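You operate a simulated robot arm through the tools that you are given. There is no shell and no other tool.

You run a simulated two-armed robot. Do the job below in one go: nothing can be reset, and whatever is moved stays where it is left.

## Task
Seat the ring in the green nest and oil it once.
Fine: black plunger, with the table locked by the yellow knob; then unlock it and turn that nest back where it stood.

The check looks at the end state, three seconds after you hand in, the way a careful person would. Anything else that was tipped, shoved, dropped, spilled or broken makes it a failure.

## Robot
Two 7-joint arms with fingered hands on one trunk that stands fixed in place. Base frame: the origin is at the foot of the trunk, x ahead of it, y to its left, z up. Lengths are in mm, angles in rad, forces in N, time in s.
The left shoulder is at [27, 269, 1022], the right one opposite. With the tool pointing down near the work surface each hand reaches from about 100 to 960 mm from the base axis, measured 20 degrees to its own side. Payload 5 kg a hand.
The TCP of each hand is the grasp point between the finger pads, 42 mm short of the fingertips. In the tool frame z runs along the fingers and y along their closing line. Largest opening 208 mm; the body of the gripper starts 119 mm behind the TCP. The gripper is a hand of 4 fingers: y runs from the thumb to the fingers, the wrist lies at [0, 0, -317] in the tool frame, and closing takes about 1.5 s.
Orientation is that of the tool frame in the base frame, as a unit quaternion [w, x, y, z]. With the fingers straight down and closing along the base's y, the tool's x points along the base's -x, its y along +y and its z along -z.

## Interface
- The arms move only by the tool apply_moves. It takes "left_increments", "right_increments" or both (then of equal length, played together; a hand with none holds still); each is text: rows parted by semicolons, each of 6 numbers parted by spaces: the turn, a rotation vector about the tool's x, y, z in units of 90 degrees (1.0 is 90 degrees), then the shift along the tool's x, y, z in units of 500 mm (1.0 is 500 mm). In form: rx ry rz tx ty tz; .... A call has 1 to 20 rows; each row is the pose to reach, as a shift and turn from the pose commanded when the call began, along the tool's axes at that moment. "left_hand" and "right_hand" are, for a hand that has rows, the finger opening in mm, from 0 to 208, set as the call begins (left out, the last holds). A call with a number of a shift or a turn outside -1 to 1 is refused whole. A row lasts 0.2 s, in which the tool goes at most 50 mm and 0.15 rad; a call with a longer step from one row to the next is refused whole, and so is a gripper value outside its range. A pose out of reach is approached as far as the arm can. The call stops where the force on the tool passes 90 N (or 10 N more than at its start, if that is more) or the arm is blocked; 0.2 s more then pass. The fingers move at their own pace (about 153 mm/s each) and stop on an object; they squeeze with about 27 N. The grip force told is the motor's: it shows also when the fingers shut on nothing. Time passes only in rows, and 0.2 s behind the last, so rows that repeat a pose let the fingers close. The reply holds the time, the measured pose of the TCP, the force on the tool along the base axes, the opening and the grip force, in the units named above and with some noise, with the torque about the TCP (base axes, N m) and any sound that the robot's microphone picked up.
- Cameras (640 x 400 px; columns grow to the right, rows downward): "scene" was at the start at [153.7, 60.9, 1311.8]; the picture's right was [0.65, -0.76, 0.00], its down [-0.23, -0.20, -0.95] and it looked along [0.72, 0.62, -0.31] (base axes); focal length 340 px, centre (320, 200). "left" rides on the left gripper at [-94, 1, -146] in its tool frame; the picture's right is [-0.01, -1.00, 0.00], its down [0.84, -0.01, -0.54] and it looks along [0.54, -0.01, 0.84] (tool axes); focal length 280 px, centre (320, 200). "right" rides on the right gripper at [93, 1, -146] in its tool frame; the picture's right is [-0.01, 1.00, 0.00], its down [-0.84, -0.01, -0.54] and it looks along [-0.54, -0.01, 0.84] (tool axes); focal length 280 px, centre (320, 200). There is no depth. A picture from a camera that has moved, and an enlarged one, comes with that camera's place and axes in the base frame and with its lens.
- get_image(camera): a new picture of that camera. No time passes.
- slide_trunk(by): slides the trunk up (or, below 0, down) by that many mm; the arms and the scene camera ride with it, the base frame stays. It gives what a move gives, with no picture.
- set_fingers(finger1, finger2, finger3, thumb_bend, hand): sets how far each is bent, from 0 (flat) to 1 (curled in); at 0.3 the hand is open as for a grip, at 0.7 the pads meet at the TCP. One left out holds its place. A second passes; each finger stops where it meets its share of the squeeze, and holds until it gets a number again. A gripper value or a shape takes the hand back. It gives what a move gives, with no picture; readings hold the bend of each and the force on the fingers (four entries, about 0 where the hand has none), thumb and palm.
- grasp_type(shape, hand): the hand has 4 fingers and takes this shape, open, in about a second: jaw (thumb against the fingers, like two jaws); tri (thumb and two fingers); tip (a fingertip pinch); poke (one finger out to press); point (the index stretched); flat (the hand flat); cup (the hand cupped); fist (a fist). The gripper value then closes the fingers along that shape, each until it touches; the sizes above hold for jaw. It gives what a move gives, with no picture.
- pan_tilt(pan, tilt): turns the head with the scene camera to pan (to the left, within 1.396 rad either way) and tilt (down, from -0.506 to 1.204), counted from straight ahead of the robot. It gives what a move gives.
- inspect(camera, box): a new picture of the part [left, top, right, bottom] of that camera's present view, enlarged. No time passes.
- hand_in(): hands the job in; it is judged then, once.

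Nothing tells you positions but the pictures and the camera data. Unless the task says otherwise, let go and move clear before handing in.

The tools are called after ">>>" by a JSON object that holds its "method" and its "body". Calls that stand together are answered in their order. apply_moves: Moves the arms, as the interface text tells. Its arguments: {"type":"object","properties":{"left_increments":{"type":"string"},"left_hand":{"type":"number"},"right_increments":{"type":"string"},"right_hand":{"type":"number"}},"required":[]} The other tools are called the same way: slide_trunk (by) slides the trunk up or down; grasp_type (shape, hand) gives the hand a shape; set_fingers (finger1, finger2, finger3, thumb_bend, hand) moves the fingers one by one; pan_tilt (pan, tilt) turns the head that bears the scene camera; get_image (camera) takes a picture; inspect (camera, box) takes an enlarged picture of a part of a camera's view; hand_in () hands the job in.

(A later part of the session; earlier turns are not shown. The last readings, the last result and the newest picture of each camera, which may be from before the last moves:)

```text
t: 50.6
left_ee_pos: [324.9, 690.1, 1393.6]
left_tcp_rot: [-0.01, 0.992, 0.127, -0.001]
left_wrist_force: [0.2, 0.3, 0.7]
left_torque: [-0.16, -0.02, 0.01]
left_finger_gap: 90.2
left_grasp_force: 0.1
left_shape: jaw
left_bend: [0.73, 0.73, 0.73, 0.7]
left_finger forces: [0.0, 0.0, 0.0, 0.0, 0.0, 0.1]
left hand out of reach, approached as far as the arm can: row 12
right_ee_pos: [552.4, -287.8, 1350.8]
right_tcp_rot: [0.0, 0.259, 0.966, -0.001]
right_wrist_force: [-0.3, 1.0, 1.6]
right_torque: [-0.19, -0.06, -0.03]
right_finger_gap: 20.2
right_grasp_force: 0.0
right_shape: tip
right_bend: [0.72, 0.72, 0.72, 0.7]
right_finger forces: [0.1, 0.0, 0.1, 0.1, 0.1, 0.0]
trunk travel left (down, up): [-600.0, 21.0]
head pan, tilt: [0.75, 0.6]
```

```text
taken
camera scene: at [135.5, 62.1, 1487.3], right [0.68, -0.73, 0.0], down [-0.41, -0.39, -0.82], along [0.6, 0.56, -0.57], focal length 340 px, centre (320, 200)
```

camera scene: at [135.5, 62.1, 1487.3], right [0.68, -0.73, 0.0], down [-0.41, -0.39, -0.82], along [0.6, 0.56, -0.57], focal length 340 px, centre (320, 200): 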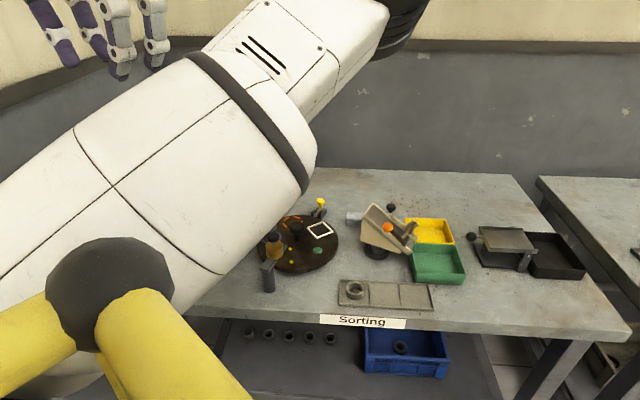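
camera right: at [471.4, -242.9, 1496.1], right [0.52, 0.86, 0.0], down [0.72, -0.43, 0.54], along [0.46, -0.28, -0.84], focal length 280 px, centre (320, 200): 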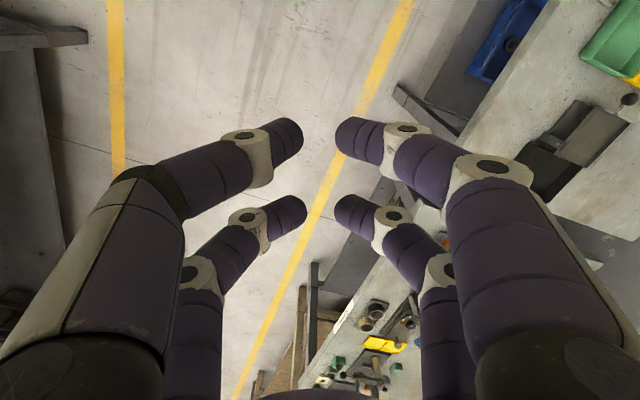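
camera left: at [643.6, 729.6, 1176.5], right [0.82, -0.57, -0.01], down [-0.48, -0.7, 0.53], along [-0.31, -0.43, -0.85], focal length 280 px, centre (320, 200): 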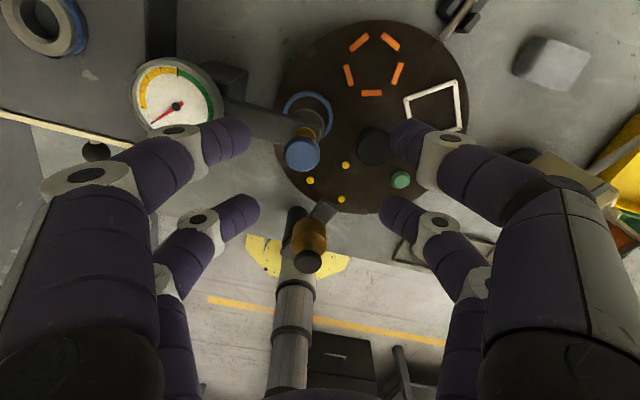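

>>> {"method": "apply_moves", "body": {"left_increments": "0 0 -0.05 0 0 0; 0 0 -0.1 0 0 0; 0 0 -0.15 0 0 0; 0 0 -0.2 0 0 0; 0 0 -0.25 0 0 0; 0 0 -0.3 0 0 0; 0 0 -0.35 0 0 0; 0 0 -0.4 0 0 0; 0 0 -0.45 0 0 0; 0 0 -0.5 0 0 0; 0 0 -0.55 0 0 0; 0 0 -0.6 0 0 0"}}

>>> {"method": "get_image", "body": {"camera": "scene"}}

```text
t: 53.2
left_ee_pos: [78.6, 647.1, 1308.2]
left_tcp_rot: [-0.013, 0.83, 0.558, 0.003]
left_wrist_force: [0.2, -0.6, 0.0]
left_torque: [-0.03, -0.04, -0.02]
left_finger_gap: 89.9
left_grasp_force: 0.1
left_shape: jaw
left_bend: [0.73, 0.73, 0.73, 0.7]
left_finger forces: [0.0, 0.0, 0.0, 0.1, 0.0, 0.1]
left hand out of reach, approached as far as the arm can: row 1, 2, 3, 4, 5, 6, 7, 8, 9, 10, 11, 12
right_ee_pos: [551.1, -291.2, 1351.5]
right_tcp_rot: [0.0, 0.259, 0.966, 0.0]
right_wrist_force: [0.3, -0.4, 0.2]
right_torque: [-0.02, -0.09, 0.0]
right_finger_gap: 20.1
right_grasp_force: 0.0
right_shape: tip
right_bend: [0.72, 0.72, 0.72, 0.7]
right_finger forces: [0.1, 0.0, 0.1, 0.1, 0.0, 0.0]
trunk travel left (down, up): [-600.0, 21.0]
head pan, tilt: [0.75, 0.6]
```

```text
taken
camera scene: at [135.2, 60.6, 1487.5], right [0.68, -0.73, 0.0], down [-0.41, -0.39, -0.83], along [0.6, 0.56, -0.56], focal length 340 px, centre (320, 200)
```

scene: 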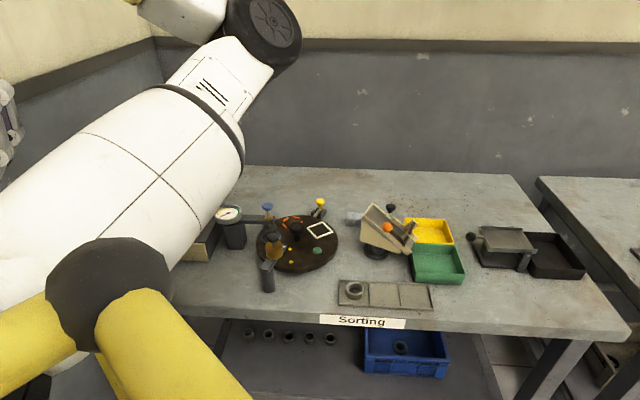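

The elbow is swinging outward now. With this yaw held, I move the hand toward the bench and watch whether it follows.

>>> {"method": "apply_moves", "body": {"left_increments": "0 0 0 -0.015 0.033 0.029; 0 0 0 -0.031 0.065 0.058; 0 0 0 -0.046 0.098 0.086; 0 0 0 -0.061 0.131 0.115; 0 0 0 -0.077 0.164 0.144; 0 0 0 -0.092 0.196 0.173; 0 0 0 -0.107 0.229 0.202; 0 0 0 -0.122 0.262 0.23; 0 0 0 -0.138 0.294 0.259; 0 0 0 -0.153 0.327 0.288"}}

>>> {"method": "get_image", "body": {"camera": "scene"}}

```text
t: 55.4
left_ee_pos: [123.2, 555.3, 1213.9]
left_tcp_rot: [-0.01, 0.825, 0.565, 0.002]
left_wrist_force: [0.2, -0.3, 0.7]
left_torque: [-0.01, 0.06, 0.03]
left_finger_gap: 90.0
left_grasp_force: 0.2
left_shape: jaw
left_bend: [0.73, 0.73, 0.73, 0.7]
left_finger forces: [0.0, 0.1, 0.0, 0.0, 0.0, 0.0]
left hand out of reach, approached as far as the arm can: row 1, 2, 3, 4, 5, 6, 7, 8, 9, 10
right_ee_pos: [550.6, -290.6, 1350.3]
right_tcp_rot: [0.0, 0.26, 0.965, 0.0]
right_wrist_force: [0.2, -0.1, 0.4]
right_torque: [-0.04, -0.04, -0.03]
right_finger_gap: 20.1
right_grasp_force: 0.0
right_shape: tip
right_bend: [0.72, 0.72, 0.72, 0.7]
right_finger forces: [0.1, 0.1, 0.0, 0.0, 0.0, 0.0]
trunk travel left (down, up): [-600.0, 21.0]
head pan, tilt: [0.75, 0.6]
```

```text
taken
camera scene: at [135.7, 60.5, 1487.4], right [0.68, -0.73, 0.0], down [-0.41, -0.39, -0.83], along [0.6, 0.56, -0.56], focal length 340 px, centre (320, 200)
```

scene: 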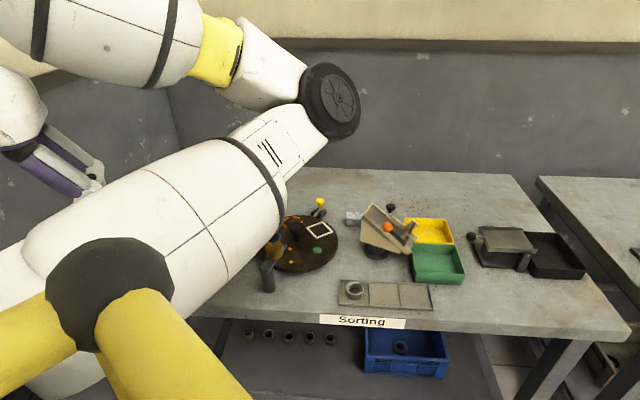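

The hand is now inside of the elbow. I bring it across in front of the chest to the right, in free air, so the elbow ends up on its left.

>>> {"method": "apply_moves", "body": {"left_increments": "0 0 0 -0.071 -0.04 0.009; 0 0 0 -0.143 -0.079 0.018; 0 0 0 -0.214 -0.119 0.027; 0 0 0 -0.286 -0.159 0.036; 0 0 0 -0.357 -0.198 0.045; 0 0 0 -0.428 -0.238 0.054; 0 0 0 -0.5 -0.277 0.063; 0 0 0 -0.571 -0.317 0.072"}}

>>> {"method": "get_image", "body": {"camera": "scene"}}

```text
t: 56.3
left_ee_pos: [10.4, 493.5, 1264.2]
left_tcp_rot: [-0.018, 0.825, 0.565, 0.006]
left_wrist_force: [-13.5, 17.6, 4.9]
left_torque: [-0.48, -0.29, 0.08]
left_finger_gap: 85.9
left_grasp_force: 0.0
left_shape: jaw
left_bend: [0.75, 0.73, 0.73, 0.7]
left_finger forces: [0.0, 0.0, 0.1, 0.0, 0.0, 0.0]
left hand out of reach, approached as far as the arm can: row 1, 2, 3, 4
right_ee_pos: [550.8, -289.9, 1351.1]
right_tcp_rot: [0.0, 0.26, 0.966, -0.001]
right_wrist_force: [0.3, 0.2, 0.5]
right_torque: [-0.05, -0.03, -0.01]
right_finger_gap: 20.0
right_grasp_force: 0.1
right_shape: tip
right_bend: [0.72, 0.72, 0.72, 0.7]
right_finger forces: [0.0, 0.0, 0.1, 0.0, 0.0, 0.0]
trunk travel left (down, up): [-600.0, 21.0]
head pan, tilt: [0.75, 0.6]
stopped in row 4 (left hand): the force on the tool passed its limit at 102 N (the readings are from after the stop); the commanded pose is now the measured one
```

```text
taken
camera scene: at [135.6, 61.0, 1487.5], right [0.68, -0.73, 0.0], down [-0.41, -0.39, -0.83], along [0.6, 0.56, -0.56], focal length 340 px, centre (320, 200)
```

scene: 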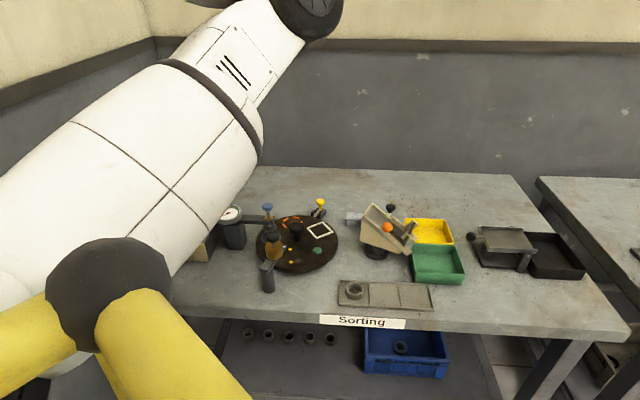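

A finger brushed the robot's own shoulder and the move stopped; nothing on the bench was touched. I move off to the left and instead turn the yaw clockwise, which should drive the elbow up and outward once the wrist joint saturates.

>>> {"method": "apply_moves", "body": {"left_increments": "0 0 0 0.06 0.015 -0.02; 0 0 0 0.13 0.03 -0.05; 0 0 0 0.2 0.05 -0.08; 0 0 0.09 0.27 0.066 -0.11; 0 0 0.18 0.34 0.083 -0.14; 0 0 0.27 0.41 0.1 -0.17; 0 0 0.36 0.474 0.116 -0.2; 0 0 0.45 0.474 0.116 -0.2; 0 0 0.54 0.474 0.116 -0.2; 0 0 0.63 0.474 0.116 -0.2; 0 0 0.72 0.474 0.116 -0.2; 0 0 0.81 0.474 0.116 -0.2; 0 0 0.9 0.474 0.116 -0.2; 0 0 0.98 0.474 0.116 -0.2"}}

>>> {"method": "get_image", "body": {"camera": "scene"}}

```text
t: 59.3
left_ee_pos: [152.4, 687.8, 1367.4]
left_tcp_rot: [-0.017, 0.985, -0.169, -0.007]
left_wrist_force: [0.6, 0.4, -0.6]
left_torque: [0.02, 0.04, 0.02]
left_finger_gap: 89.9
left_grasp_force: 0.2
left_shape: jaw
left_bend: [0.73, 0.73, 0.73, 0.7]
left_finger forces: [0.0, 0.0, 0.0, 0.1, 0.1, 0.0]
right_ee_pos: [551.4, -291.0, 1349.4]
right_tcp_rot: [0.0, 0.26, 0.966, 0.0]
right_wrist_force: [0.8, -0.4, 1.0]
right_torque: [0.03, 0.0, -0.02]
right_finger_gap: 20.5
right_grasp_force: 0.0
right_shape: tip
right_bend: [0.72, 0.72, 0.72, 0.7]
right_finger forces: [0.1, 0.1, 0.0, 0.0, 0.0, 0.0]
trunk travel left (down, up): [-600.0, 21.0]
head pan, tilt: [0.75, 0.6]
```

```text
taken
camera scene: at [135.8, 60.1, 1487.4], right [0.68, -0.73, 0.0], down [-0.41, -0.39, -0.83], along [0.6, 0.56, -0.56], focal length 340 px, centre (320, 200)
```

scene: 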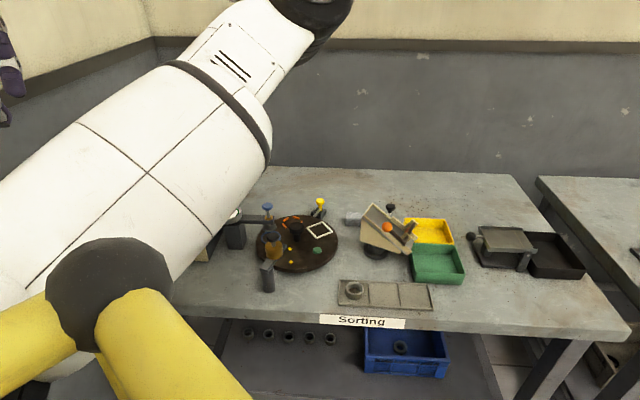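

>>> {"method": "apply_moves", "body": {"left_increments": "0 0 0.09 0.05 -0.02 -0.01; 0 0 0.18 0.1 -0.04 -0.02; 0 0 0.27 0.15 -0.06 -0.03; 0 0 0.36 0.2 -0.08 -0.04; 0 0 0.45 0.238 -0.105 -0.06; 0 0 0.54 0.238 -0.105 -0.06; 0 0 0.63 0.238 -0.105 -0.06; 0 0 0.72 0.238 -0.105 -0.06; 0 0 0.81 0.238 -0.105 -0.06; 0 0 0.9 0.238 -0.105 -0.06; 0 0 0.99 0.238 -0.105 -0.06"}}

>>> {"method": "apply_moves", "body": {"left_increments": "0 0 0.09 0 0 0; 0 0 0.18 0 0 0; 0 0 0.27 0 0 0; 0 0 0.36 0 0 0; 0 0 0.45 0 0 0; 0 0 0.54 0 0 0; 0 0 0.63 0 0 0; 0 0 0.72 0 0 0; 0 0 0.81 0 0 0; 0 0 0.9 0 0 0; 0 0 0.99 0 0 0"}}

>>> {"method": "apply_moves", "body": {"left_increments": "0 0 0.09 0 0 0; 0 0 0.18 0 0 0; 0 0 0.27 0 0 0; 0 0 0.36 0 0 0; 0 0 0.45 0 0 0; 0 0 0.54 0 0 0; 0 0 0.63 0 0 0; 0 0 0.72 0 0 0"}}

>>> {"method": "get_image", "body": {"camera": "scene"}}

```text
t: 61.7
left_ee_pos: [281.9, 700.0, 1398.5]
left_tcp_rot: [0.007, -0.585, 0.811, 0.016]
left_wrist_force: [0.2, 0.4, 0.1]
left_torque: [0.0, 0.0, -0.02]
left_finger_gap: 90.1
left_grasp_force: 0.1
left_shape: jaw
left_bend: [0.73, 0.73, 0.73, 0.7]
left_finger forces: [0.0, 0.0, 0.0, 0.0, 0.0, 0.0]
right_ee_pos: [552.4, -291.4, 1349.3]
right_tcp_rot: [0.001, 0.261, 0.965, 0.0]
right_wrist_force: [0.7, 0.9, -0.6]
right_torque: [0.02, 0.02, 0.02]
right_finger_gap: 20.2
right_grasp_force: 0.1
right_shape: tip
right_bend: [0.72, 0.72, 0.72, 0.7]
right_finger forces: [0.0, 0.0, 0.0, 0.0, 0.1, 0.0]
trunk travel left (down, up): [-600.0, 21.0]
head pan, tilt: [0.75, 0.6]
```

```text
t: 64.1
left_ee_pos: [282.4, 698.7, 1398.1]
left_tcp_rot: [-0.006, 0.153, 0.988, 0.017]
left_wrist_force: [0.0, -0.7, 0.5]
left_torque: [0.0, -0.03, 0.0]
left_finger_gap: 90.2
left_grasp_force: 0.1
left_shape: jaw
left_bend: [0.73, 0.73, 0.73, 0.7]
left_finger forces: [0.0, 0.0, 0.0, 0.0, 0.1, 0.1]
right_ee_pos: [551.6, -291.1, 1349.6]
right_tcp_rot: [0.0, 0.261, 0.965, 0.0]
right_wrist_force: [-0.4, 0.2, 0.0]
right_torque: [-0.04, -0.04, 0.02]
right_finger_gap: 20.4
right_grasp_force: 0.2
right_shape: tip
right_bend: [0.72, 0.72, 0.72, 0.7]
right_finger forces: [0.0, 0.1, 0.1, 0.1, 0.0, 0.1]
trunk travel left (down, up): [-600.0, 21.0]
head pan, tilt: [0.75, 0.6]
```

```text
t: 65.9
left_ee_pos: [282.0, 698.8, 1398.2]
left_tcp_rot: [-0.016, 0.658, 0.752, 0.011]
left_wrist_force: [-0.6, 0.3, 0.7]
left_torque: [0.02, -0.01, -0.01]
left_finger_gap: 89.9
left_grasp_force: 0.0
left_shape: jaw
left_bend: [0.73, 0.73, 0.73, 0.7]
left_finger forces: [0.0, 0.0, 0.1, 0.0, 0.1, 0.1]
right_ee_pos: [551.1, -291.4, 1349.7]
right_tcp_rot: [0.0, 0.261, 0.965, 0.0]
right_wrist_force: [-0.5, 0.9, 0.6]
right_torque: [-0.04, 0.0, 0.0]
right_finger_gap: 20.1
right_grasp_force: 0.0
right_shape: tip
right_bend: [0.72, 0.72, 0.72, 0.7]
right_finger forces: [0.0, 0.0, 0.1, 0.0, 0.0, 0.0]
trunk travel left (down, up): [-600.0, 21.0]
head pan, tilt: [0.75, 0.6]
```

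```text
taken
camera scene: at [135.8, 60.3, 1487.4], right [0.68, -0.73, 0.0], down [-0.41, -0.39, -0.83], along [0.6, 0.56, -0.56], focal length 340 px, centre (320, 200)
```

scene: 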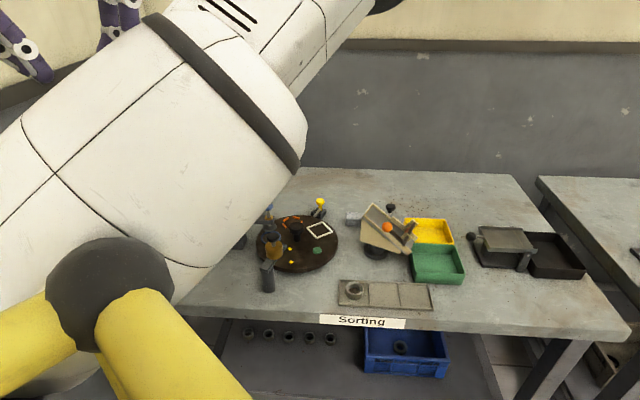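

>>> {"method": "apply_moves", "body": {"left_increments": "0 0 0.09 0 0 0; 0 0 0.18 0 0 0; 0 0 0.27 0 0 0; 0 0 0.36 0 0 0; 0 0 0.45 0 0 0; 0 0 0.54 0 0 0; 0 0 0.63 0 0 0; 0 0 0.72 0 0 0; 0 0 0.81 0 0 0; 0 0 0.9 0 0 0; 0 0 0.99 0 0 0"}}

>>> {"method": "get_image", "body": {"camera": "scene"}}

```text
t: 68.5
left_ee_pos: [264.3, 725.5, 1371.5]
left_tcp_rot: [0.017, 0.995, 0.1, -0.009]
left_wrist_force: [0.0, 1.0, -0.5]
left_torque: [-0.15, -0.03, 0.03]
left_finger_gap: 90.0
left_grasp_force: 0.0
left_shape: jaw
left_bend: [0.73, 0.73, 0.73, 0.7]
left_finger forces: [0.1, 0.1, 0.0, 0.0, 0.0, 0.0]
right_ee_pos: [551.4, -289.2, 1350.3]
right_tcp_rot: [0.0, 0.261, 0.965, 0.0]
right_wrist_force: [-0.7, 1.0, -0.5]
right_torque: [-0.19, 0.02, -0.01]
right_finger_gap: 19.9
right_grasp_force: 0.0
right_shape: tip
right_bend: [0.72, 0.72, 0.72, 0.7]
right_finger forces: [0.1, 0.0, 0.0, 0.0, 0.0, 0.0]
trunk travel left (down, up): [-600.0, 21.0]
head pan, tilt: [0.75, 0.6]
stopped in row 11 (left hand): the arm was blocked; the commanded pose is now the measured one
```

```text
taken
camera scene: at [136.0, 62.0, 1487.2], right [0.68, -0.73, 0.0], down [-0.41, -0.39, -0.82], along [0.6, 0.56, -0.57], focal length 340 px, centre (320, 200)
```

scene: 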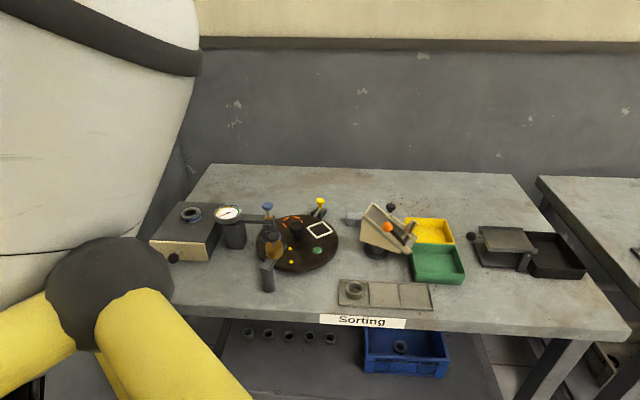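

It works: the elbow swings up and outward. I go on turning, slowly.

>>> {"method": "apply_moves", "body": {"left_increments": "0 0 0.03 0 0 0; 0 0 0.06 0 0 0; 0 0 0.09 0 0 0; 0 0 0.12 0 0 0; 0 0 0.15 0 0 0; 0 0 0.18 0 0 0; 0 0 0.21 0 0 0; 0 0 0.24 0 0 0; 0 0 0.27 0 0 0; 0 0 0.3 0 0 0; 0 0 0.33 0 0 0; 0 0 0.36 0 0 0; 0 0 0.39 0 0 0; 0 0 0.42 0 0 0"}}

>>> {"method": "get_image", "body": {"camera": "scene"}}

```text
t: 71.5
left_ee_pos: [383.1, 671.9, 1369.9]
left_tcp_rot: [0.019, 0.979, -0.201, 0.004]
left_wrist_force: [0.9, 0.8, 0.0]
left_torque: [0.02, 0.12, 0.01]
left_finger_gap: 90.0
left_grasp_force: 0.0
left_shape: jaw
left_bend: [0.73, 0.73, 0.73, 0.7]
left_finger forces: [0.0, 0.1, 0.0, 0.1, 0.0, 0.1]
left hand out of reach, approached as far as the arm can: row 7, 8, 9, 10, 11, 12, 13, 14
right_ee_pos: [553.1, -292.6, 1350.7]
right_tcp_rot: [-0.001, 0.26, 0.966, 0.001]
right_wrist_force: [0.5, -0.5, 0.0]
right_torque: [0.02, 0.18, 0.0]
right_finger_gap: 19.9
right_grasp_force: 0.0
right_shape: tip
right_bend: [0.72, 0.72, 0.72, 0.7]
right_finger forces: [0.0, 0.0, 0.0, 0.0, 0.0, 0.0]
trunk travel left (down, up): [-600.0, 21.0]
head pan, tilt: [0.75, 0.6]
```

```text
taken
camera scene: at [137.3, 60.3, 1487.2], right [0.68, -0.73, 0.0], down [-0.41, -0.39, -0.82], along [0.6, 0.56, -0.57], focal length 340 px, centre (320, 200)
```

scene: 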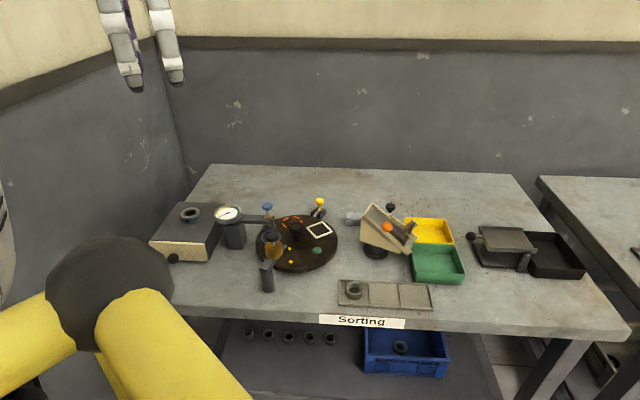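

The elbow is now outward and the whole view is free. I move the hand toward the turntable region at height and check that it follows.

>>> {"method": "apply_moves", "body": {"left_increments": "0 0 -0.01 0.068 0.003 0.044; 0 0 -0.02 0.135 0.007 0.088; 0 0 -0.03 0.203 0.01 0.133; 0 0 -0.04 0.27 0.013 0.177; 0 0 -0.05 0.338 0.017 0.221; 0 0 -0.06 0.406 0.02 0.265; 0 0 -0.07 0.473 0.023 0.309; 0 0 -0.08 0.541 0.026 0.354; 0 0 -0.09 0.608 0.03 0.398; 0 0 -0.1 0.676 0.033 0.442"}}

>>> {"method": "get_image", "body": {"camera": "scene"}}

>>> {"method": "get_image", "body": {"camera": "left"}}

```text
t: 72.9
left_ee_pos: [528.1, 634.4, 1227.9]
left_tcp_rot: [0.086, 0.989, -0.113, 0.027]
left_wrist_force: [0.4, 0.8, 0.0]
left_torque: [-0.06, 0.0, 0.01]
left_finger_gap: 89.9
left_grasp_force: 0.1
left_shape: jaw
left_bend: [0.73, 0.73, 0.73, 0.7]
left_finger forces: [0.1, 0.0, 0.0, 0.0, 0.0, 0.0]
right_ee_pos: [552.7, -290.2, 1349.8]
right_tcp_rot: [-0.001, 0.259, 0.966, -0.001]
right_wrist_force: [0.3, 1.3, 0.1]
right_torque: [-0.09, 0.16, 0.0]
right_finger_gap: 20.0
right_grasp_force: 0.0
right_shape: tip
right_bend: [0.72, 0.72, 0.72, 0.7]
right_finger forces: [0.0, 0.0, 0.1, 0.0, 0.1, 0.0]
trunk travel left (down, up): [-600.0, 21.0]
head pan, tilt: [0.75, 0.6]
stopped in row 6 (left hand): the arm was blocked; the commanded pose is now the measured one
```

```text
taken
camera scene: at [137.0, 61.1, 1487.1], right [0.68, -0.73, 0.0], down [-0.41, -0.39, -0.82], along [0.6, 0.56, -0.57], focal length 340 px, centre (320, 200)
```

scene: 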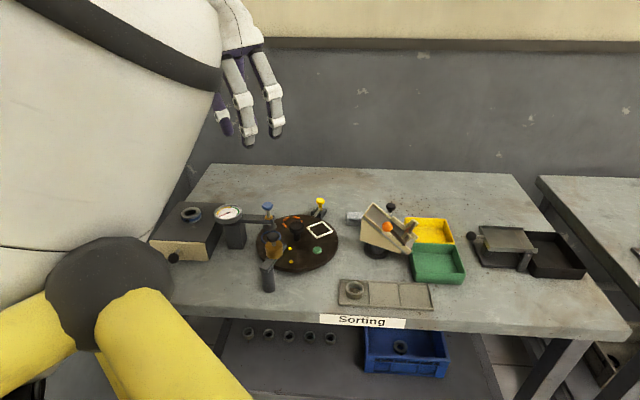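

```text
taken
camera left: at [430.4, 679.0, 1365.2], right [0.21, 0.96, -0.17], down [0.8, -0.08, 0.59], along [0.55, -0.26, -0.79], focal length 280 px, centre (320, 200)
```

left: 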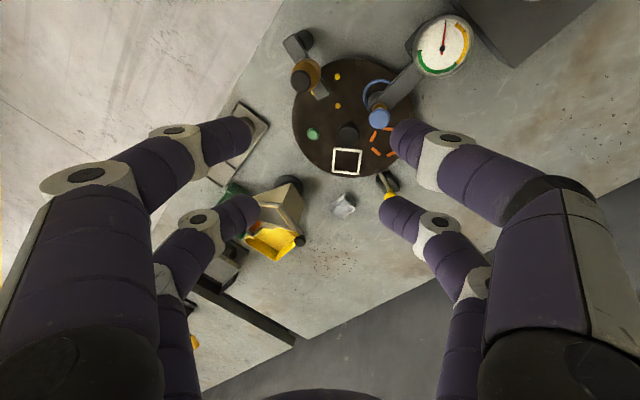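

>>> {"method": "apply_moves", "body": {"left_increments": "0.015 -0.007 0.02 0 0 0; 0.03 -0.013 0.04 0 0 0; 0.045 -0.02 0.06 0 0 0; 0.06 -0.026 0.08 0 0 0; 0.075 -0.033 0.1 0 0 0; 0.09 -0.04 0.12 0 0 0; 0.105 -0.046 0.14 0 0 0; 0.105 -0.046 0.14 0 0 0"}}

>>> {"method": "get_image", "body": {"camera": "scene"}}

```text
t: 74.7
left_ee_pos: [527.1, 633.1, 1229.3]
left_tcp_rot: [-0.005, 0.975, -0.223, 0.01]
left_wrist_force: [-0.4, 0.8, 0.6]
left_torque: [-0.04, -0.01, -0.02]
left_finger_gap: 90.0
left_grasp_force: 0.1
left_shape: jaw
left_bend: [0.73, 0.73, 0.73, 0.7]
left_finger forces: [0.0, 0.0, 0.1, 0.0, 0.0, 0.0]
right_ee_pos: [551.5, -289.9, 1350.0]
right_tcp_rot: [0.0, 0.261, 0.965, 0.0]
right_wrist_force: [0.4, -0.2, -0.8]
right_torque: [0.0, -0.04, 0.01]
right_finger_gap: 20.1
right_grasp_force: 0.0
right_shape: tip
right_bend: [0.72, 0.72, 0.72, 0.7]
right_finger forces: [0.0, 0.1, 0.1, 0.0, 0.1, 0.0]
trunk travel left (down, up): [-600.0, 21.0]
head pan, tilt: [0.75, 0.6]
```

```text
taken
camera scene: at [135.8, 60.5, 1487.4], right [0.68, -0.73, 0.0], down [-0.41, -0.39, -0.82], along [0.6, 0.56, -0.57], focal length 340 px, centre (320, 200)
```

scene: 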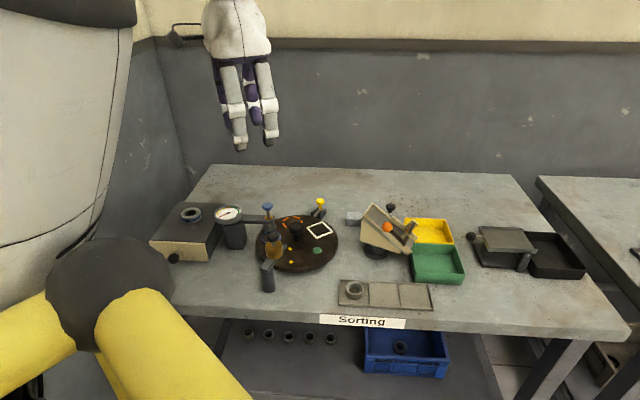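

Upright, elbow out, within reach. Now slowly toward a point above the ring.

>>> {"method": "apply_moves", "body": {"left_increments": "0 0 0 0.022 0.024 0.029; 0 0 0 0.044 0.049 0.057; 0 0 0 0.066 0.073 0.086; 0 0 0 0.088 0.097 0.115; 0 0 0 0.11 0.122 0.143; 0 0 0 0.132 0.146 0.172; 0 0 0 0.154 0.17 0.2; 0 0 0 0.176 0.195 0.23; 0 0 0 0.198 0.219 0.258; 0 0 0 0.22 0.243 0.287; 0 0 0 0.242 0.267 0.315; 0 0 0 0.264 0.292 0.344; 0 0 0 0.286 0.316 0.373; 0 0 0 0.308 0.34 0.402; 0 0 0 0.33 0.365 0.43; 0 0 0 0.352 0.389 0.459"}}

>>> {"method": "get_image", "body": {"camera": "scene"}}

>>> {"method": "get_image", "body": {"camera": "left"}}

```text
t: 76.2
left_ee_pos: [550.0, 555.3, 1123.7]
left_tcp_rot: [0.059, 0.98, -0.187, 0.035]
left_wrist_force: [0.0, -0.4, 0.1]
left_torque: [0.0, 0.0, 0.01]
left_finger_gap: 89.7
left_grasp_force: 0.0
left_shape: jaw
left_bend: [0.73, 0.73, 0.73, 0.7]
left_finger forces: [0.0, 0.0, 0.0, 0.0, 0.0, 0.0]
right_ee_pos: [552.1, -290.1, 1350.6]
right_tcp_rot: [0.0, 0.261, 0.965, 0.0]
right_wrist_force: [0.5, 0.4, -0.2]
right_torque: [0.0, 0.0, 0.02]
right_finger_gap: 20.1
right_grasp_force: 0.0
right_shape: tip
right_bend: [0.72, 0.72, 0.72, 0.7]
right_finger forces: [0.0, 0.1, 0.0, 0.0, 0.0, 0.0]
trunk travel left (down, up): [-600.0, 21.0]
head pan, tilt: [0.75, 0.6]
stopped in row 7 (left hand): the arm was blocked; the commanded pose is now the measured one
```

```text
taken
camera scene: at [135.8, 60.6, 1487.4], right [0.68, -0.73, 0.0], down [-0.41, -0.39, -0.82], along [0.6, 0.56, -0.57], focal length 340 px, centre (320, 200)
```

scene: 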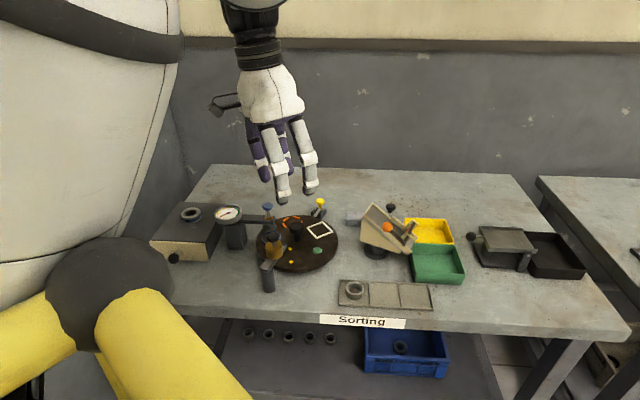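

```text
taken
camera left: at [454.3, 606.7, 1260.2], right [0.36, 0.93, -0.1], down [0.76, -0.22, 0.61], along [0.54, -0.3, -0.79], focal length 280 px, centre (320, 200)
```

left: 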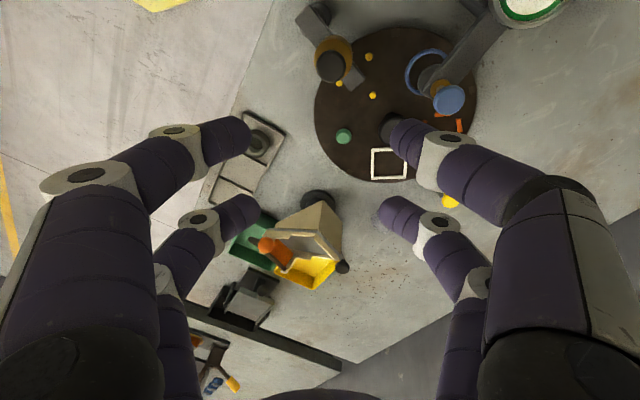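

The upper arm comes close to the head again; turning the hand further clockwise moves the elbow outward. I do that here and level the hand.

>>> {"method": "apply_moves", "body": {"left_increments": "0.007 -0.006 0.025 0 0 0; 0.013 -0.012 0.05 0 0 0; 0.02 -0.018 0.075 0 0 0; 0.027 -0.024 0.1 0 0 0; 0.034 -0.03 0.125 0 0 0; 0.04 -0.036 0.15 0 0 0; 0.047 -0.042 0.175 0 0 0; 0.054 -0.048 0.2 0 0 0; 0.06 -0.053 0.225 0 0 0; 0.065 -0.058 0.25 0 0 0; 0.065 -0.058 0.25 0 0 0"}}

>>> {"method": "get_image", "body": {"camera": "scene"}}

```text
t: 78.7
left_ee_pos: [551.9, 559.0, 1132.3]
left_tcp_rot: [0.003, 0.942, -0.335, 0.012]
left_wrist_force: [-0.7, 0.3, 0.0]
left_torque: [-0.01, 0.0, -0.03]
left_finger_gap: 90.0
left_grasp_force: 0.1
left_shape: jaw
left_bend: [0.73, 0.73, 0.73, 0.7]
left_finger forces: [0.0, 0.0, 0.0, 0.0, 0.1, 0.1]
left hand out of reach, approached as far as the arm can: row 8, 9, 10, 11
right_ee_pos: [552.0, -291.0, 1350.7]
right_tcp_rot: [0.001, 0.261, 0.965, -0.001]
right_wrist_force: [0.2, -0.7, 0.6]
right_torque: [-0.03, 0.0, -0.01]
right_finger_gap: 19.9
right_grasp_force: 0.1
right_shape: tip
right_bend: [0.72, 0.72, 0.72, 0.7]
right_finger forces: [0.0, 0.0, 0.0, 0.0, 0.0, 0.0]
trunk travel left (down, up): [-600.0, 21.0]
head pan, tilt: [0.75, 0.6]
```

```text
taken
camera scene: at [135.8, 60.4, 1487.4], right [0.68, -0.73, 0.0], down [-0.41, -0.39, -0.83], along [0.6, 0.56, -0.56], focal length 340 px, centre (320, 200)
```

scene: 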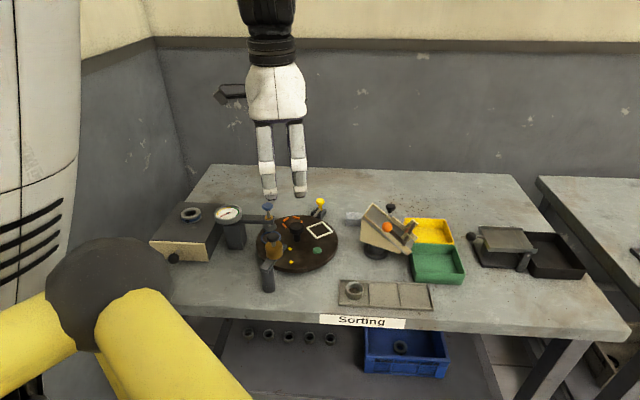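

>>> {"method": "apply_moves", "body": {"left_increments": "0 0 -0.004 0.026 0.015 0.012; 0 0 -0.008 0.053 0.03 0.025; 0 0 -0.012 0.079 0.045 0.037; 0 0 -0.016 0.106 0.06 0.049; 0 0 -0.02 0.132 0.075 0.061; 0 0 -0.025 0.159 0.09 0.074; 0 0 -0.029 0.185 0.104 0.086; 0 0 -0.033 0.212 0.119 0.098; 0 0 -0.037 0.238 0.134 0.11; 0 0 -0.041 0.265 0.149 0.123; 0 0 -0.045 0.291 0.164 0.135; 0 0 -0.05 0.318 0.179 0.147"}}

>>> {"method": "get_image", "body": {"camera": "scene"}}

```text
t: 80.5
left_ee_pos: [593.9, 469.3, 1086.4]
left_tcp_rot: [0.064, 0.958, -0.277, 0.04]
left_wrist_force: [0.0, 0.3, -0.4]
left_torque: [-0.03, 0.0, -0.01]
left_finger_gap: 90.0
left_grasp_force: 0.1
left_shape: jaw
left_bend: [0.73, 0.73, 0.73, 0.7]
left_finger forces: [0.0, 0.0, 0.0, 0.1, 0.1, 0.0]
left hand out of reach, approached as far as the arm can: row 8, 9
right_ee_pos: [552.5, -291.2, 1350.2]
right_tcp_rot: [0.001, 0.261, 0.965, 0.0]
right_wrist_force: [0.3, 0.4, -0.8]
right_torque: [-0.07, 0.01, 0.0]
right_finger_gap: 20.1
right_grasp_force: 0.0
right_shape: tip
right_bend: [0.72, 0.72, 0.72, 0.7]
right_finger forces: [0.0, 0.1, 0.0, 0.0, 0.0, 0.0]
trunk travel left (down, up): [-600.0, 21.0]
head pan, tilt: [0.75, 0.6]
stopped in row 9 (left hand): the arm was blocked; the commanded pose is now the measured one
```

```text
taken
camera scene: at [135.8, 60.8, 1487.4], right [0.68, -0.73, 0.0], down [-0.41, -0.39, -0.82], along [0.6, 0.56, -0.57], focal length 340 px, centre (320, 200)
```

scene: 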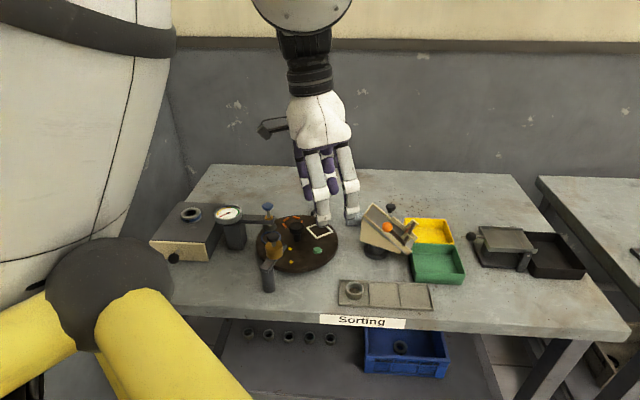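

>>> {"method": "apply_moves", "body": {"left_increments": "0.007 -0.008 0.02 0 0 0; 0.014 -0.016 0.04 0 0 0; 0.021 -0.024 0.06 0 0 0; 0.028 -0.032 0.08 0 0 0; 0.035 -0.04 0.1 0 0 0; 0.042 -0.048 0.12 0 0 0; 0.049 -0.055 0.14 0 0 0; 0.056 -0.063 0.17 0 0 0; 0.064 -0.071 0.2 0 0 0; 0.064 -0.071 0.2 0 0 0"}}

>>> {"method": "get_image", "body": {"camera": "scene"}}

```text
t: 82.7
left_ee_pos: [645.4, 488.5, 1125.5]
left_tcp_rot: [0.024, 0.933, -0.358, 0.003]
left_wrist_force: [-0.4, -0.4, 0.2]
left_torque: [0.03, -0.11, -0.01]
left_finger_gap: 90.2
left_grasp_force: 0.1
left_shape: jaw
left_bend: [0.73, 0.73, 0.73, 0.7]
left_finger forces: [0.1, 0.0, 0.0, 0.0, 0.1, 0.0]
left hand out of reach, approached as far as the arm can: row 1, 2, 3, 4, 5, 6, 7, 8, 9, 10
right_ee_pos: [551.3, -292.8, 1351.5]
right_tcp_rot: [-0.001, 0.261, 0.965, 0.001]
right_wrist_force: [-1.6, -0.1, 0.6]
right_torque: [0.02, -0.11, 0.0]
right_finger_gap: 20.1
right_grasp_force: 0.0
right_shape: tip
right_bend: [0.72, 0.72, 0.72, 0.7]
right_finger forces: [0.0, 0.0, 0.1, 0.1, 0.1, 0.0]
trunk travel left (down, up): [-600.0, 21.0]
head pan, tilt: [0.75, 0.6]
```

```text
taken
camera scene: at [134.5, 60.2, 1487.6], right [0.68, -0.73, 0.0], down [-0.41, -0.39, -0.83], along [0.6, 0.56, -0.56], focal length 340 px, centre (320, 200)
```

scene: 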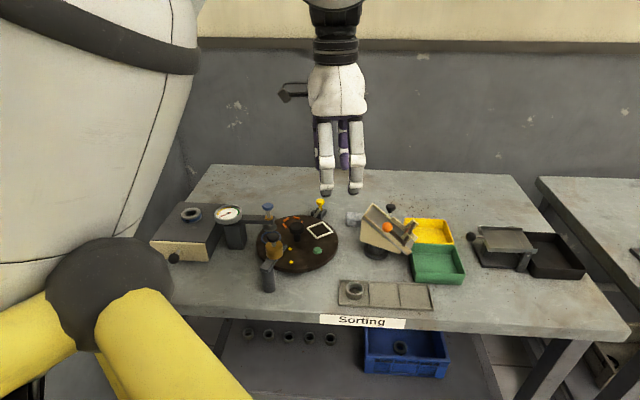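

The wrist joint is now at its clockwise limit, so I turn back counter-clockwise a little and see if the pose becomes reachable.

>>> {"method": "apply_moves", "body": {"left_increments": "0 0 -0.03 0 0 0; 0 0 -0.06 0 0 0; 0 0 -0.09 0 0 0; 0 0 -0.12 0 0 0; 0 0 -0.15 0 0 0; 0 0 -0.18 0 0 0; 0 0 -0.21 0 0 0; 0 0 -0.24 0 0 0; 0 0 -0.27 0 0 0; 0 0 -0.3 0 0 0"}}

>>> {"method": "get_image", "body": {"camera": "scene"}}

```text
t: 83.3
left_ee_pos: [642.5, 502.6, 1119.8]
left_tcp_rot: [0.046, 0.952, -0.302, 0.013]
left_wrist_force: [1.2, -0.2, -0.5]
left_torque: [-0.02, 0.0, -0.01]
left_finger_gap: 90.2
left_grasp_force: 0.2
left_shape: jaw
left_bend: [0.73, 0.73, 0.73, 0.7]
left_finger forces: [0.0, 0.0, 0.0, 0.0, 0.1, 0.0]
right_ee_pos: [553.4, -291.6, 1350.5]
right_tcp_rot: [-0.001, 0.261, 0.965, 0.0]
right_wrist_force: [0.0, 0.2, 0.3]
right_torque: [-0.01, 0.04, 0.03]
right_finger_gap: 20.2
right_grasp_force: 0.0
right_shape: tip
right_bend: [0.72, 0.72, 0.72, 0.7]
right_finger forces: [0.1, 0.0, 0.0, 0.0, 0.1, 0.0]
trunk travel left (down, up): [-600.0, 21.0]
head pan, tilt: [0.75, 0.6]
stopped in row 3 (left hand): the arm was blocked; the commanded pose is now the measured one
```

```text
taken
camera scene: at [136.2, 60.4, 1487.3], right [0.68, -0.73, 0.0], down [-0.41, -0.39, -0.82], along [0.6, 0.56, -0.57], focal length 340 px, centre (320, 200)
```

scene: 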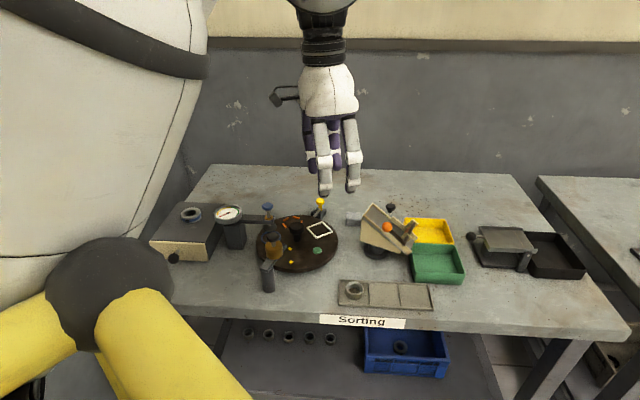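

The stop always comes when the upper arm nears the head. I turn the head away to the right to give it room, and retry.

>>> {"method": "pan_tilt", "body": {"pan": -0.7, "tilt": 0.6}}

>>> {"method": "apply_moves", "body": {"left_increments": "0 0 -0.03 0 0 0; 0 0 -0.06 0 0 0; 0 0 -0.09 0 0 0; 0 0 -0.12 0 0 0; 0 0 -0.15 0 0 0; 0 0 -0.18 0 0 0; 0 0 -0.21 0 0 0; 0 0 -0.21 0 0 0"}}

```text
t: 84.9
left_ee_pos: [643.2, 501.7, 1120.6]
left_tcp_rot: [0.045, 0.952, -0.302, 0.013]
left_wrist_force: [-0.2, 0.0, -0.1]
left_torque: [-0.03, 0.0, 0.02]
left_finger_gap: 90.3
left_grasp_force: 0.1
left_shape: jaw
left_bend: [0.73, 0.73, 0.73, 0.7]
left_finger forces: [0.0, 0.0, 0.0, 0.1, 0.0, 0.1]
right_ee_pos: [552.0, -291.2, 1350.4]
right_tcp_rot: [0.0, 0.26, 0.965, 0.0]
right_wrist_force: [-0.4, 0.1, -0.2]
right_torque: [0.0, 0.04, 0.0]
right_finger_gap: 19.8
right_grasp_force: 0.1
right_shape: tip
right_bend: [0.72, 0.72, 0.72, 0.7]
right_finger forces: [0.0, 0.1, 0.0, 0.0, 0.1, 0.0]
trunk travel left (down, up): [-600.0, 21.0]
head pan, tilt: [-0.7, 0.6]
```

```text
t: 86.3
left_ee_pos: [631.8, 542.6, 1116.8]
left_tcp_rot: [0.103, 0.987, -0.121, 0.031]
left_wrist_force: [-1.0, -0.6, 0.0]
left_torque: [-0.06, 0.01, 0.04]
left_finger_gap: 90.2
left_grasp_force: 0.0
left_shape: jaw
left_bend: [0.73, 0.73, 0.73, 0.7]
left_finger forces: [0.0, 0.0, 0.0, 0.1, 0.0, 0.0]
right_ee_pos: [551.2, -291.1, 1350.1]
right_tcp_rot: [0.0, 0.26, 0.966, 0.0]
right_wrist_force: [-0.1, 1.4, -0.6]
right_torque: [-0.03, -0.02, -0.01]
right_finger_gap: 20.0
right_grasp_force: 0.1
right_shape: tip
right_bend: [0.72, 0.72, 0.72, 0.7]
right_finger forces: [0.0, 0.0, 0.0, 0.1, 0.0, 0.0]
trunk travel left (down, up): [-600.0, 21.0]
head pan, tilt: [-0.7, 0.6]
stopped in row 7 (left hand): the arm was blocked; the commanded pose is now the measured one
```

Something by the head or neck still stops the upper arm when the elbow is inward. I retreat to the earlier good pose over the table with the elbow outward.

>>> {"method": "apply_moves", "body": {"left_increments": "0.0125 -0.0055 0.027 -0.016 0.001 -0.004; 0.025 -0.011 0.054 -0.032 0.002 -0.008; 0.0375 -0.0165 0.082 -0.048 0.004 -0.013; 0.05 -0.022 0.109 -0.064 0.005 -0.017; 0.0625 -0.0275 0.136 -0.08 0.006 -0.021; 0.075 -0.033 0.163 -0.096 0.007 -0.025; 0.0875 -0.0385 0.19 -0.112 0.008 -0.029; 0.1 -0.044 0.218 -0.128 0.01 -0.034; 0.1125 -0.05 0.245 -0.144 0.011 -0.038; 0.125 -0.055 0.272 -0.16 0.012 -0.042; 0.125 -0.055 0.29 -0.16 0.012 -0.042"}}

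>>> {"method": "pan_tilt", "body": {"pan": 0.75, "tilt": 0.6}}

>>> {"method": "get_image", "body": {"camera": "scene"}}

```text
t: 88.7
left_ee_pos: [552.6, 557.5, 1131.9]
left_tcp_rot: [-0.008, 0.944, -0.328, 0.02]
left_wrist_force: [0.6, 0.8, -0.3]
left_torque: [-0.02, 0.04, -0.01]
left_finger_gap: 90.1
left_grasp_force: 0.0
left_shape: jaw
left_bend: [0.73, 0.73, 0.73, 0.7]
left_finger forces: [0.0, 0.0, 0.1, 0.0, 0.1, 0.0]
right_ee_pos: [553.3, -290.6, 1350.0]
right_tcp_rot: [0.0, 0.261, 0.965, 0.001]
right_wrist_force: [0.4, 0.6, -1.0]
right_torque: [-0.03, 0.02, -0.01]
right_finger_gap: 20.2
right_grasp_force: 0.1
right_shape: tip
right_bend: [0.72, 0.72, 0.72, 0.7]
right_finger forces: [0.0, 0.0, 0.0, 0.1, 0.1, 0.1]
trunk travel left (down, up): [-600.0, 21.0]
head pan, tilt: [-0.7, 0.6]
```

```text
t: 90.3
left_ee_pos: [553.0, 557.1, 1131.8]
left_tcp_rot: [-0.008, 0.945, -0.328, 0.021]
left_wrist_force: [0.2, -0.1, -0.6]
left_torque: [0.04, -0.02, 0.02]
left_finger_gap: 90.4
left_grasp_force: 0.1
left_shape: jaw
left_bend: [0.73, 0.73, 0.73, 0.7]
left_finger forces: [0.1, 0.0, 0.1, 0.0, 0.0, 0.0]
right_ee_pos: [552.0, -290.7, 1351.2]
right_tcp_rot: [-0.002, 0.26, 0.966, 0.0]
right_wrist_force: [0.0, 0.2, 0.0]
right_torque: [0.0, 0.02, 0.01]
right_finger_gap: 20.2
right_grasp_force: 0.1
right_shape: tip
right_bend: [0.72, 0.72, 0.72, 0.7]
right_finger forces: [0.0, 0.0, 0.1, 0.1, 0.0, 0.0]
trunk travel left (down, up): [-600.0, 21.0]
head pan, tilt: [0.75, 0.6]
```

```text
taken
camera scene: at [135.9, 60.3, 1487.4], right [0.68, -0.73, 0.0], down [-0.41, -0.39, -0.83], along [0.6, 0.56, -0.56], focal length 340 px, centre (320, 200)
```

scene: 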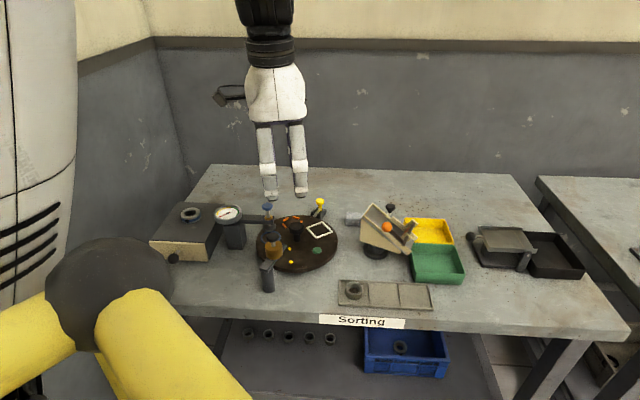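

Good pose. Now I swing the hand to the ring about the shoulder, turning the yaw along with it so the elbow keeps its place relative to the arm; head turned away for room.

>>> {"method": "pan_tilt", "body": {"pan": -0.7, "tilt": 0.6}}

>>> {"method": "apply_moves", "body": {"left_increments": "-0.001 -0.001 0.014 0.021 0.016 0.012; -0.003 -0.003 0.029 0.042 0.031 0.024; -0.004 -0.004 0.043 0.063 0.047 0.036; -0.005 -0.006 0.057 0.084 0.062 0.048; -0.006 -0.007 0.071 0.105 0.078 0.06; -0.008 -0.009 0.086 0.126 0.093 0.072; -0.009 -0.01 0.1 0.148 0.109 0.084; -0.01 -0.012 0.114 0.169 0.125 0.096; -0.012 -0.013 0.129 0.19 0.14 0.108; -0.013 -0.015 0.143 0.211 0.156 0.12; -0.014 -0.016 0.157 0.232 0.171 0.132; -0.015 -0.018 0.171 0.253 0.187 0.144; -0.017 -0.02 0.186 0.274 0.202 0.156; -0.018 -0.021 0.2 0.295 0.218 0.168"}}

```text
t: 91.9
left_ee_pos: [552.8, 556.3, 1132.1]
left_tcp_rot: [-0.008, 0.945, -0.328, 0.02]
left_wrist_force: [-0.1, 0.1, 0.7]
left_torque: [-0.01, 0.03, -0.03]
left_finger_gap: 90.2
left_grasp_force: 0.2
left_shape: jaw
left_bend: [0.73, 0.73, 0.73, 0.7]
left_finger forces: [0.0, 0.0, 0.0, 0.0, 0.0, 0.0]
right_ee_pos: [552.1, -290.2, 1350.5]
right_tcp_rot: [0.0, 0.26, 0.966, 0.001]
right_wrist_force: [0.3, 0.3, -0.3]
right_torque: [0.01, 0.02, 0.0]
right_finger_gap: 20.1
right_grasp_force: 0.1
right_shape: tip
right_bend: [0.72, 0.72, 0.72, 0.7]
right_finger forces: [0.1, 0.0, 0.0, 0.1, 0.0, 0.1]
trunk travel left (down, up): [-600.0, 21.0]
head pan, tilt: [-0.7, 0.6]
```

```text
t: 93.9
left_ee_pos: [633.8, 479.9, 1126.5]
left_tcp_rot: [0.042, 0.936, -0.349, 0.009]
left_wrist_force: [-0.7, 0.7, -1.5]
left_torque: [-0.02, 0.04, 0.0]
left_finger_gap: 90.0
left_grasp_force: 0.1
left_shape: jaw
left_bend: [0.73, 0.73, 0.73, 0.7]
left_finger forces: [0.1, 0.1, 0.0, 0.0, 0.0, 0.0]
left hand out of reach, approached as far as the arm can: row 1, 2, 3, 4, 5, 6, 7, 8, 9
right_ee_pos: [551.8, -291.0, 1351.9]
right_tcp_rot: [0.0, 0.261, 0.965, 0.0]
right_wrist_force: [0.0, 0.6, -0.3]
right_torque: [-0.06, 0.0, -0.01]
right_finger_gap: 20.1
right_grasp_force: 0.1
right_shape: tip
right_bend: [0.72, 0.72, 0.72, 0.7]
right_finger forces: [0.0, 0.0, 0.0, 0.1, 0.0, 0.0]
trunk travel left (down, up): [-600.0, 21.0]
head pan, tilt: [-0.7, 0.6]
stopped in row 9 (left hand): the arm was blocked; the commanded pose is now the measured one
```

>>> {"method": "pan_tilt", "body": {"pan": 1.0, "tilt": 0.0}}

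>>> {"method": "get_image", "body": {"camera": "scene"}}

>>> {"method": "get_image", "body": {"camera": "right"}}

```text
t: 95.6
left_ee_pos: [632.5, 479.4, 1126.6]
left_tcp_rot: [0.042, 0.936, -0.349, 0.008]
left_wrist_force: [0.5, -0.1, -0.1]
left_torque: [0.03, 0.02, 0.05]
left_finger_gap: 90.0
left_grasp_force: 0.0
left_shape: jaw
left_bend: [0.73, 0.73, 0.73, 0.7]
left_finger forces: [0.0, 0.0, 0.0, 0.0, 0.1, 0.0]
right_ee_pos: [551.5, -291.5, 1350.8]
right_tcp_rot: [0.001, 0.26, 0.966, 0.001]
right_wrist_force: [0.1, -0.6, -1.0]
right_torque: [0.01, 0.01, -0.01]
right_finger_gap: 20.0
right_grasp_force: 0.2
right_shape: tip
right_bend: [0.72, 0.72, 0.72, 0.7]
right_finger forces: [0.1, 0.1, 0.0, 0.1, 0.0, 0.1]
trunk travel left (down, up): [-600.0, 21.0]
head pan, tilt: [1.0, 0.0]
```

```text
taken
camera scene: at [119.9, 75.9, 1542.6], right [0.84, -0.54, 0.0], down [0.0, 0.0, -1.0], along [0.54, 0.84, 0.0], focal length 340 px, centre (320, 200)
```

scene: 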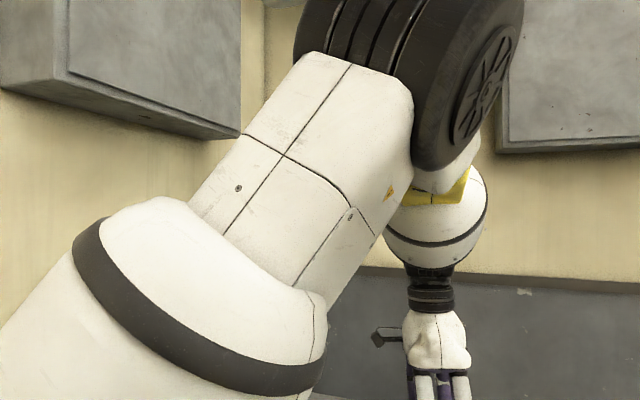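

```text
taken
camera right: at [470.6, -244.1, 1496.8], right [0.52, 0.86, 0.0], down [0.72, -0.43, 0.54], along [0.46, -0.28, -0.84], focal length 280 px, centre (320, 200)
```

right: 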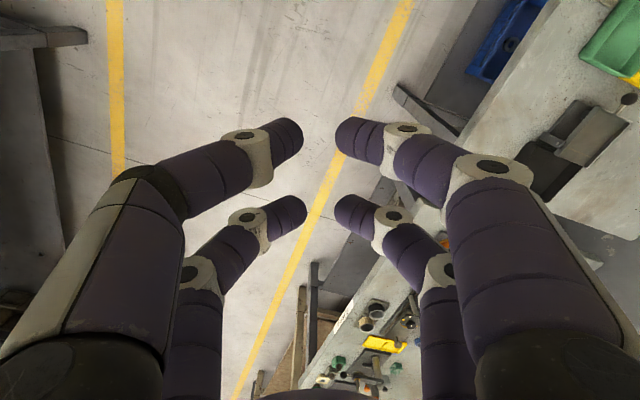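

The view shows what limits the arm: the upper arm cannot swing further inward, so the wrist must stay well to the left. So I will pick the ring with the hand tilted about 30° (wrist to the left), and place it with the same tilt. First I tilt the hand in free air.

>>> {"method": "apply_moves", "body": {"left_increments": "-0.017 0.022 0 -0.003 0.013 0.002; -0.034 0.043 0 -0.006 0.026 0.004; -0.052 0.065 0 -0.008 0.039 0.006; -0.069 0.087 0 -0.011 0.052 0.008; -0.086 0.109 0 -0.014 0.065 0.01; -0.103 0.13 0 -0.017 0.078 0.012; -0.12 0.152 0 -0.02 0.091 0.014; -0.138 0.174 0 -0.022 0.104 0.016; -0.155 0.195 0 -0.025 0.117 0.018; -0.172 0.217 0 -0.028 0.13 0.02"}}

>>> {"method": "get_image", "body": {"camera": "scene"}}

```text
t: 97.8
left_ee_pos: [621.5, 459.8, 1194.3]
left_tcp_rot: [0.223, 0.924, -0.298, 0.089]
left_wrist_force: [-1.8, 0.3, 0.4]
left_torque: [-0.05, -0.09, 0.01]
left_finger_gap: 90.3
left_grasp_force: 0.0
left_shape: jaw
left_bend: [0.73, 0.73, 0.73, 0.7]
left_finger forces: [0.0, 0.1, 0.0, 0.0, 0.0, 0.0]
left hand out of reach, approached as far as the arm can: row 1, 2, 3, 4, 5, 6, 7, 8, 9, 10
right_ee_pos: [550.0, -288.5, 1352.6]
right_tcp_rot: [0.0, 0.26, 0.966, 0.0]
right_wrist_force: [-1.6, 1.2, 1.1]
right_torque: [-0.29, -0.2, 0.01]
right_finger_gap: 20.3
right_grasp_force: 0.1
right_shape: tip
right_bend: [0.72, 0.72, 0.72, 0.7]
right_finger forces: [0.0, 0.1, 0.0, 0.1, 0.1, 0.0]
trunk travel left (down, up): [-600.0, 21.0]
head pan, tilt: [1.0, 0.0]
```

```text
taken
camera scene: at [118.3, 77.5, 1542.7], right [0.84, -0.54, 0.0], down [0.0, 0.0, -1.0], along [0.54, 0.84, 0.0], focal length 340 px, centre (320, 200)
```

scene: 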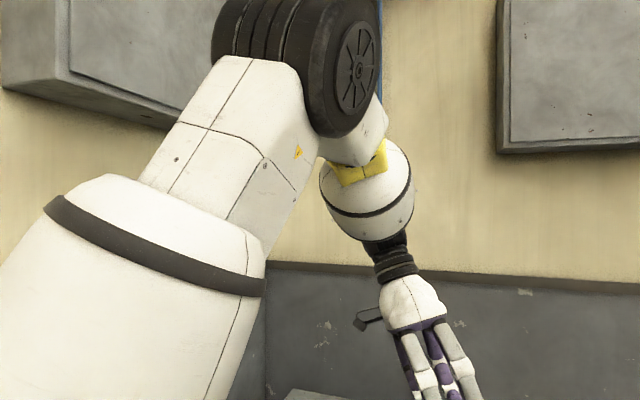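

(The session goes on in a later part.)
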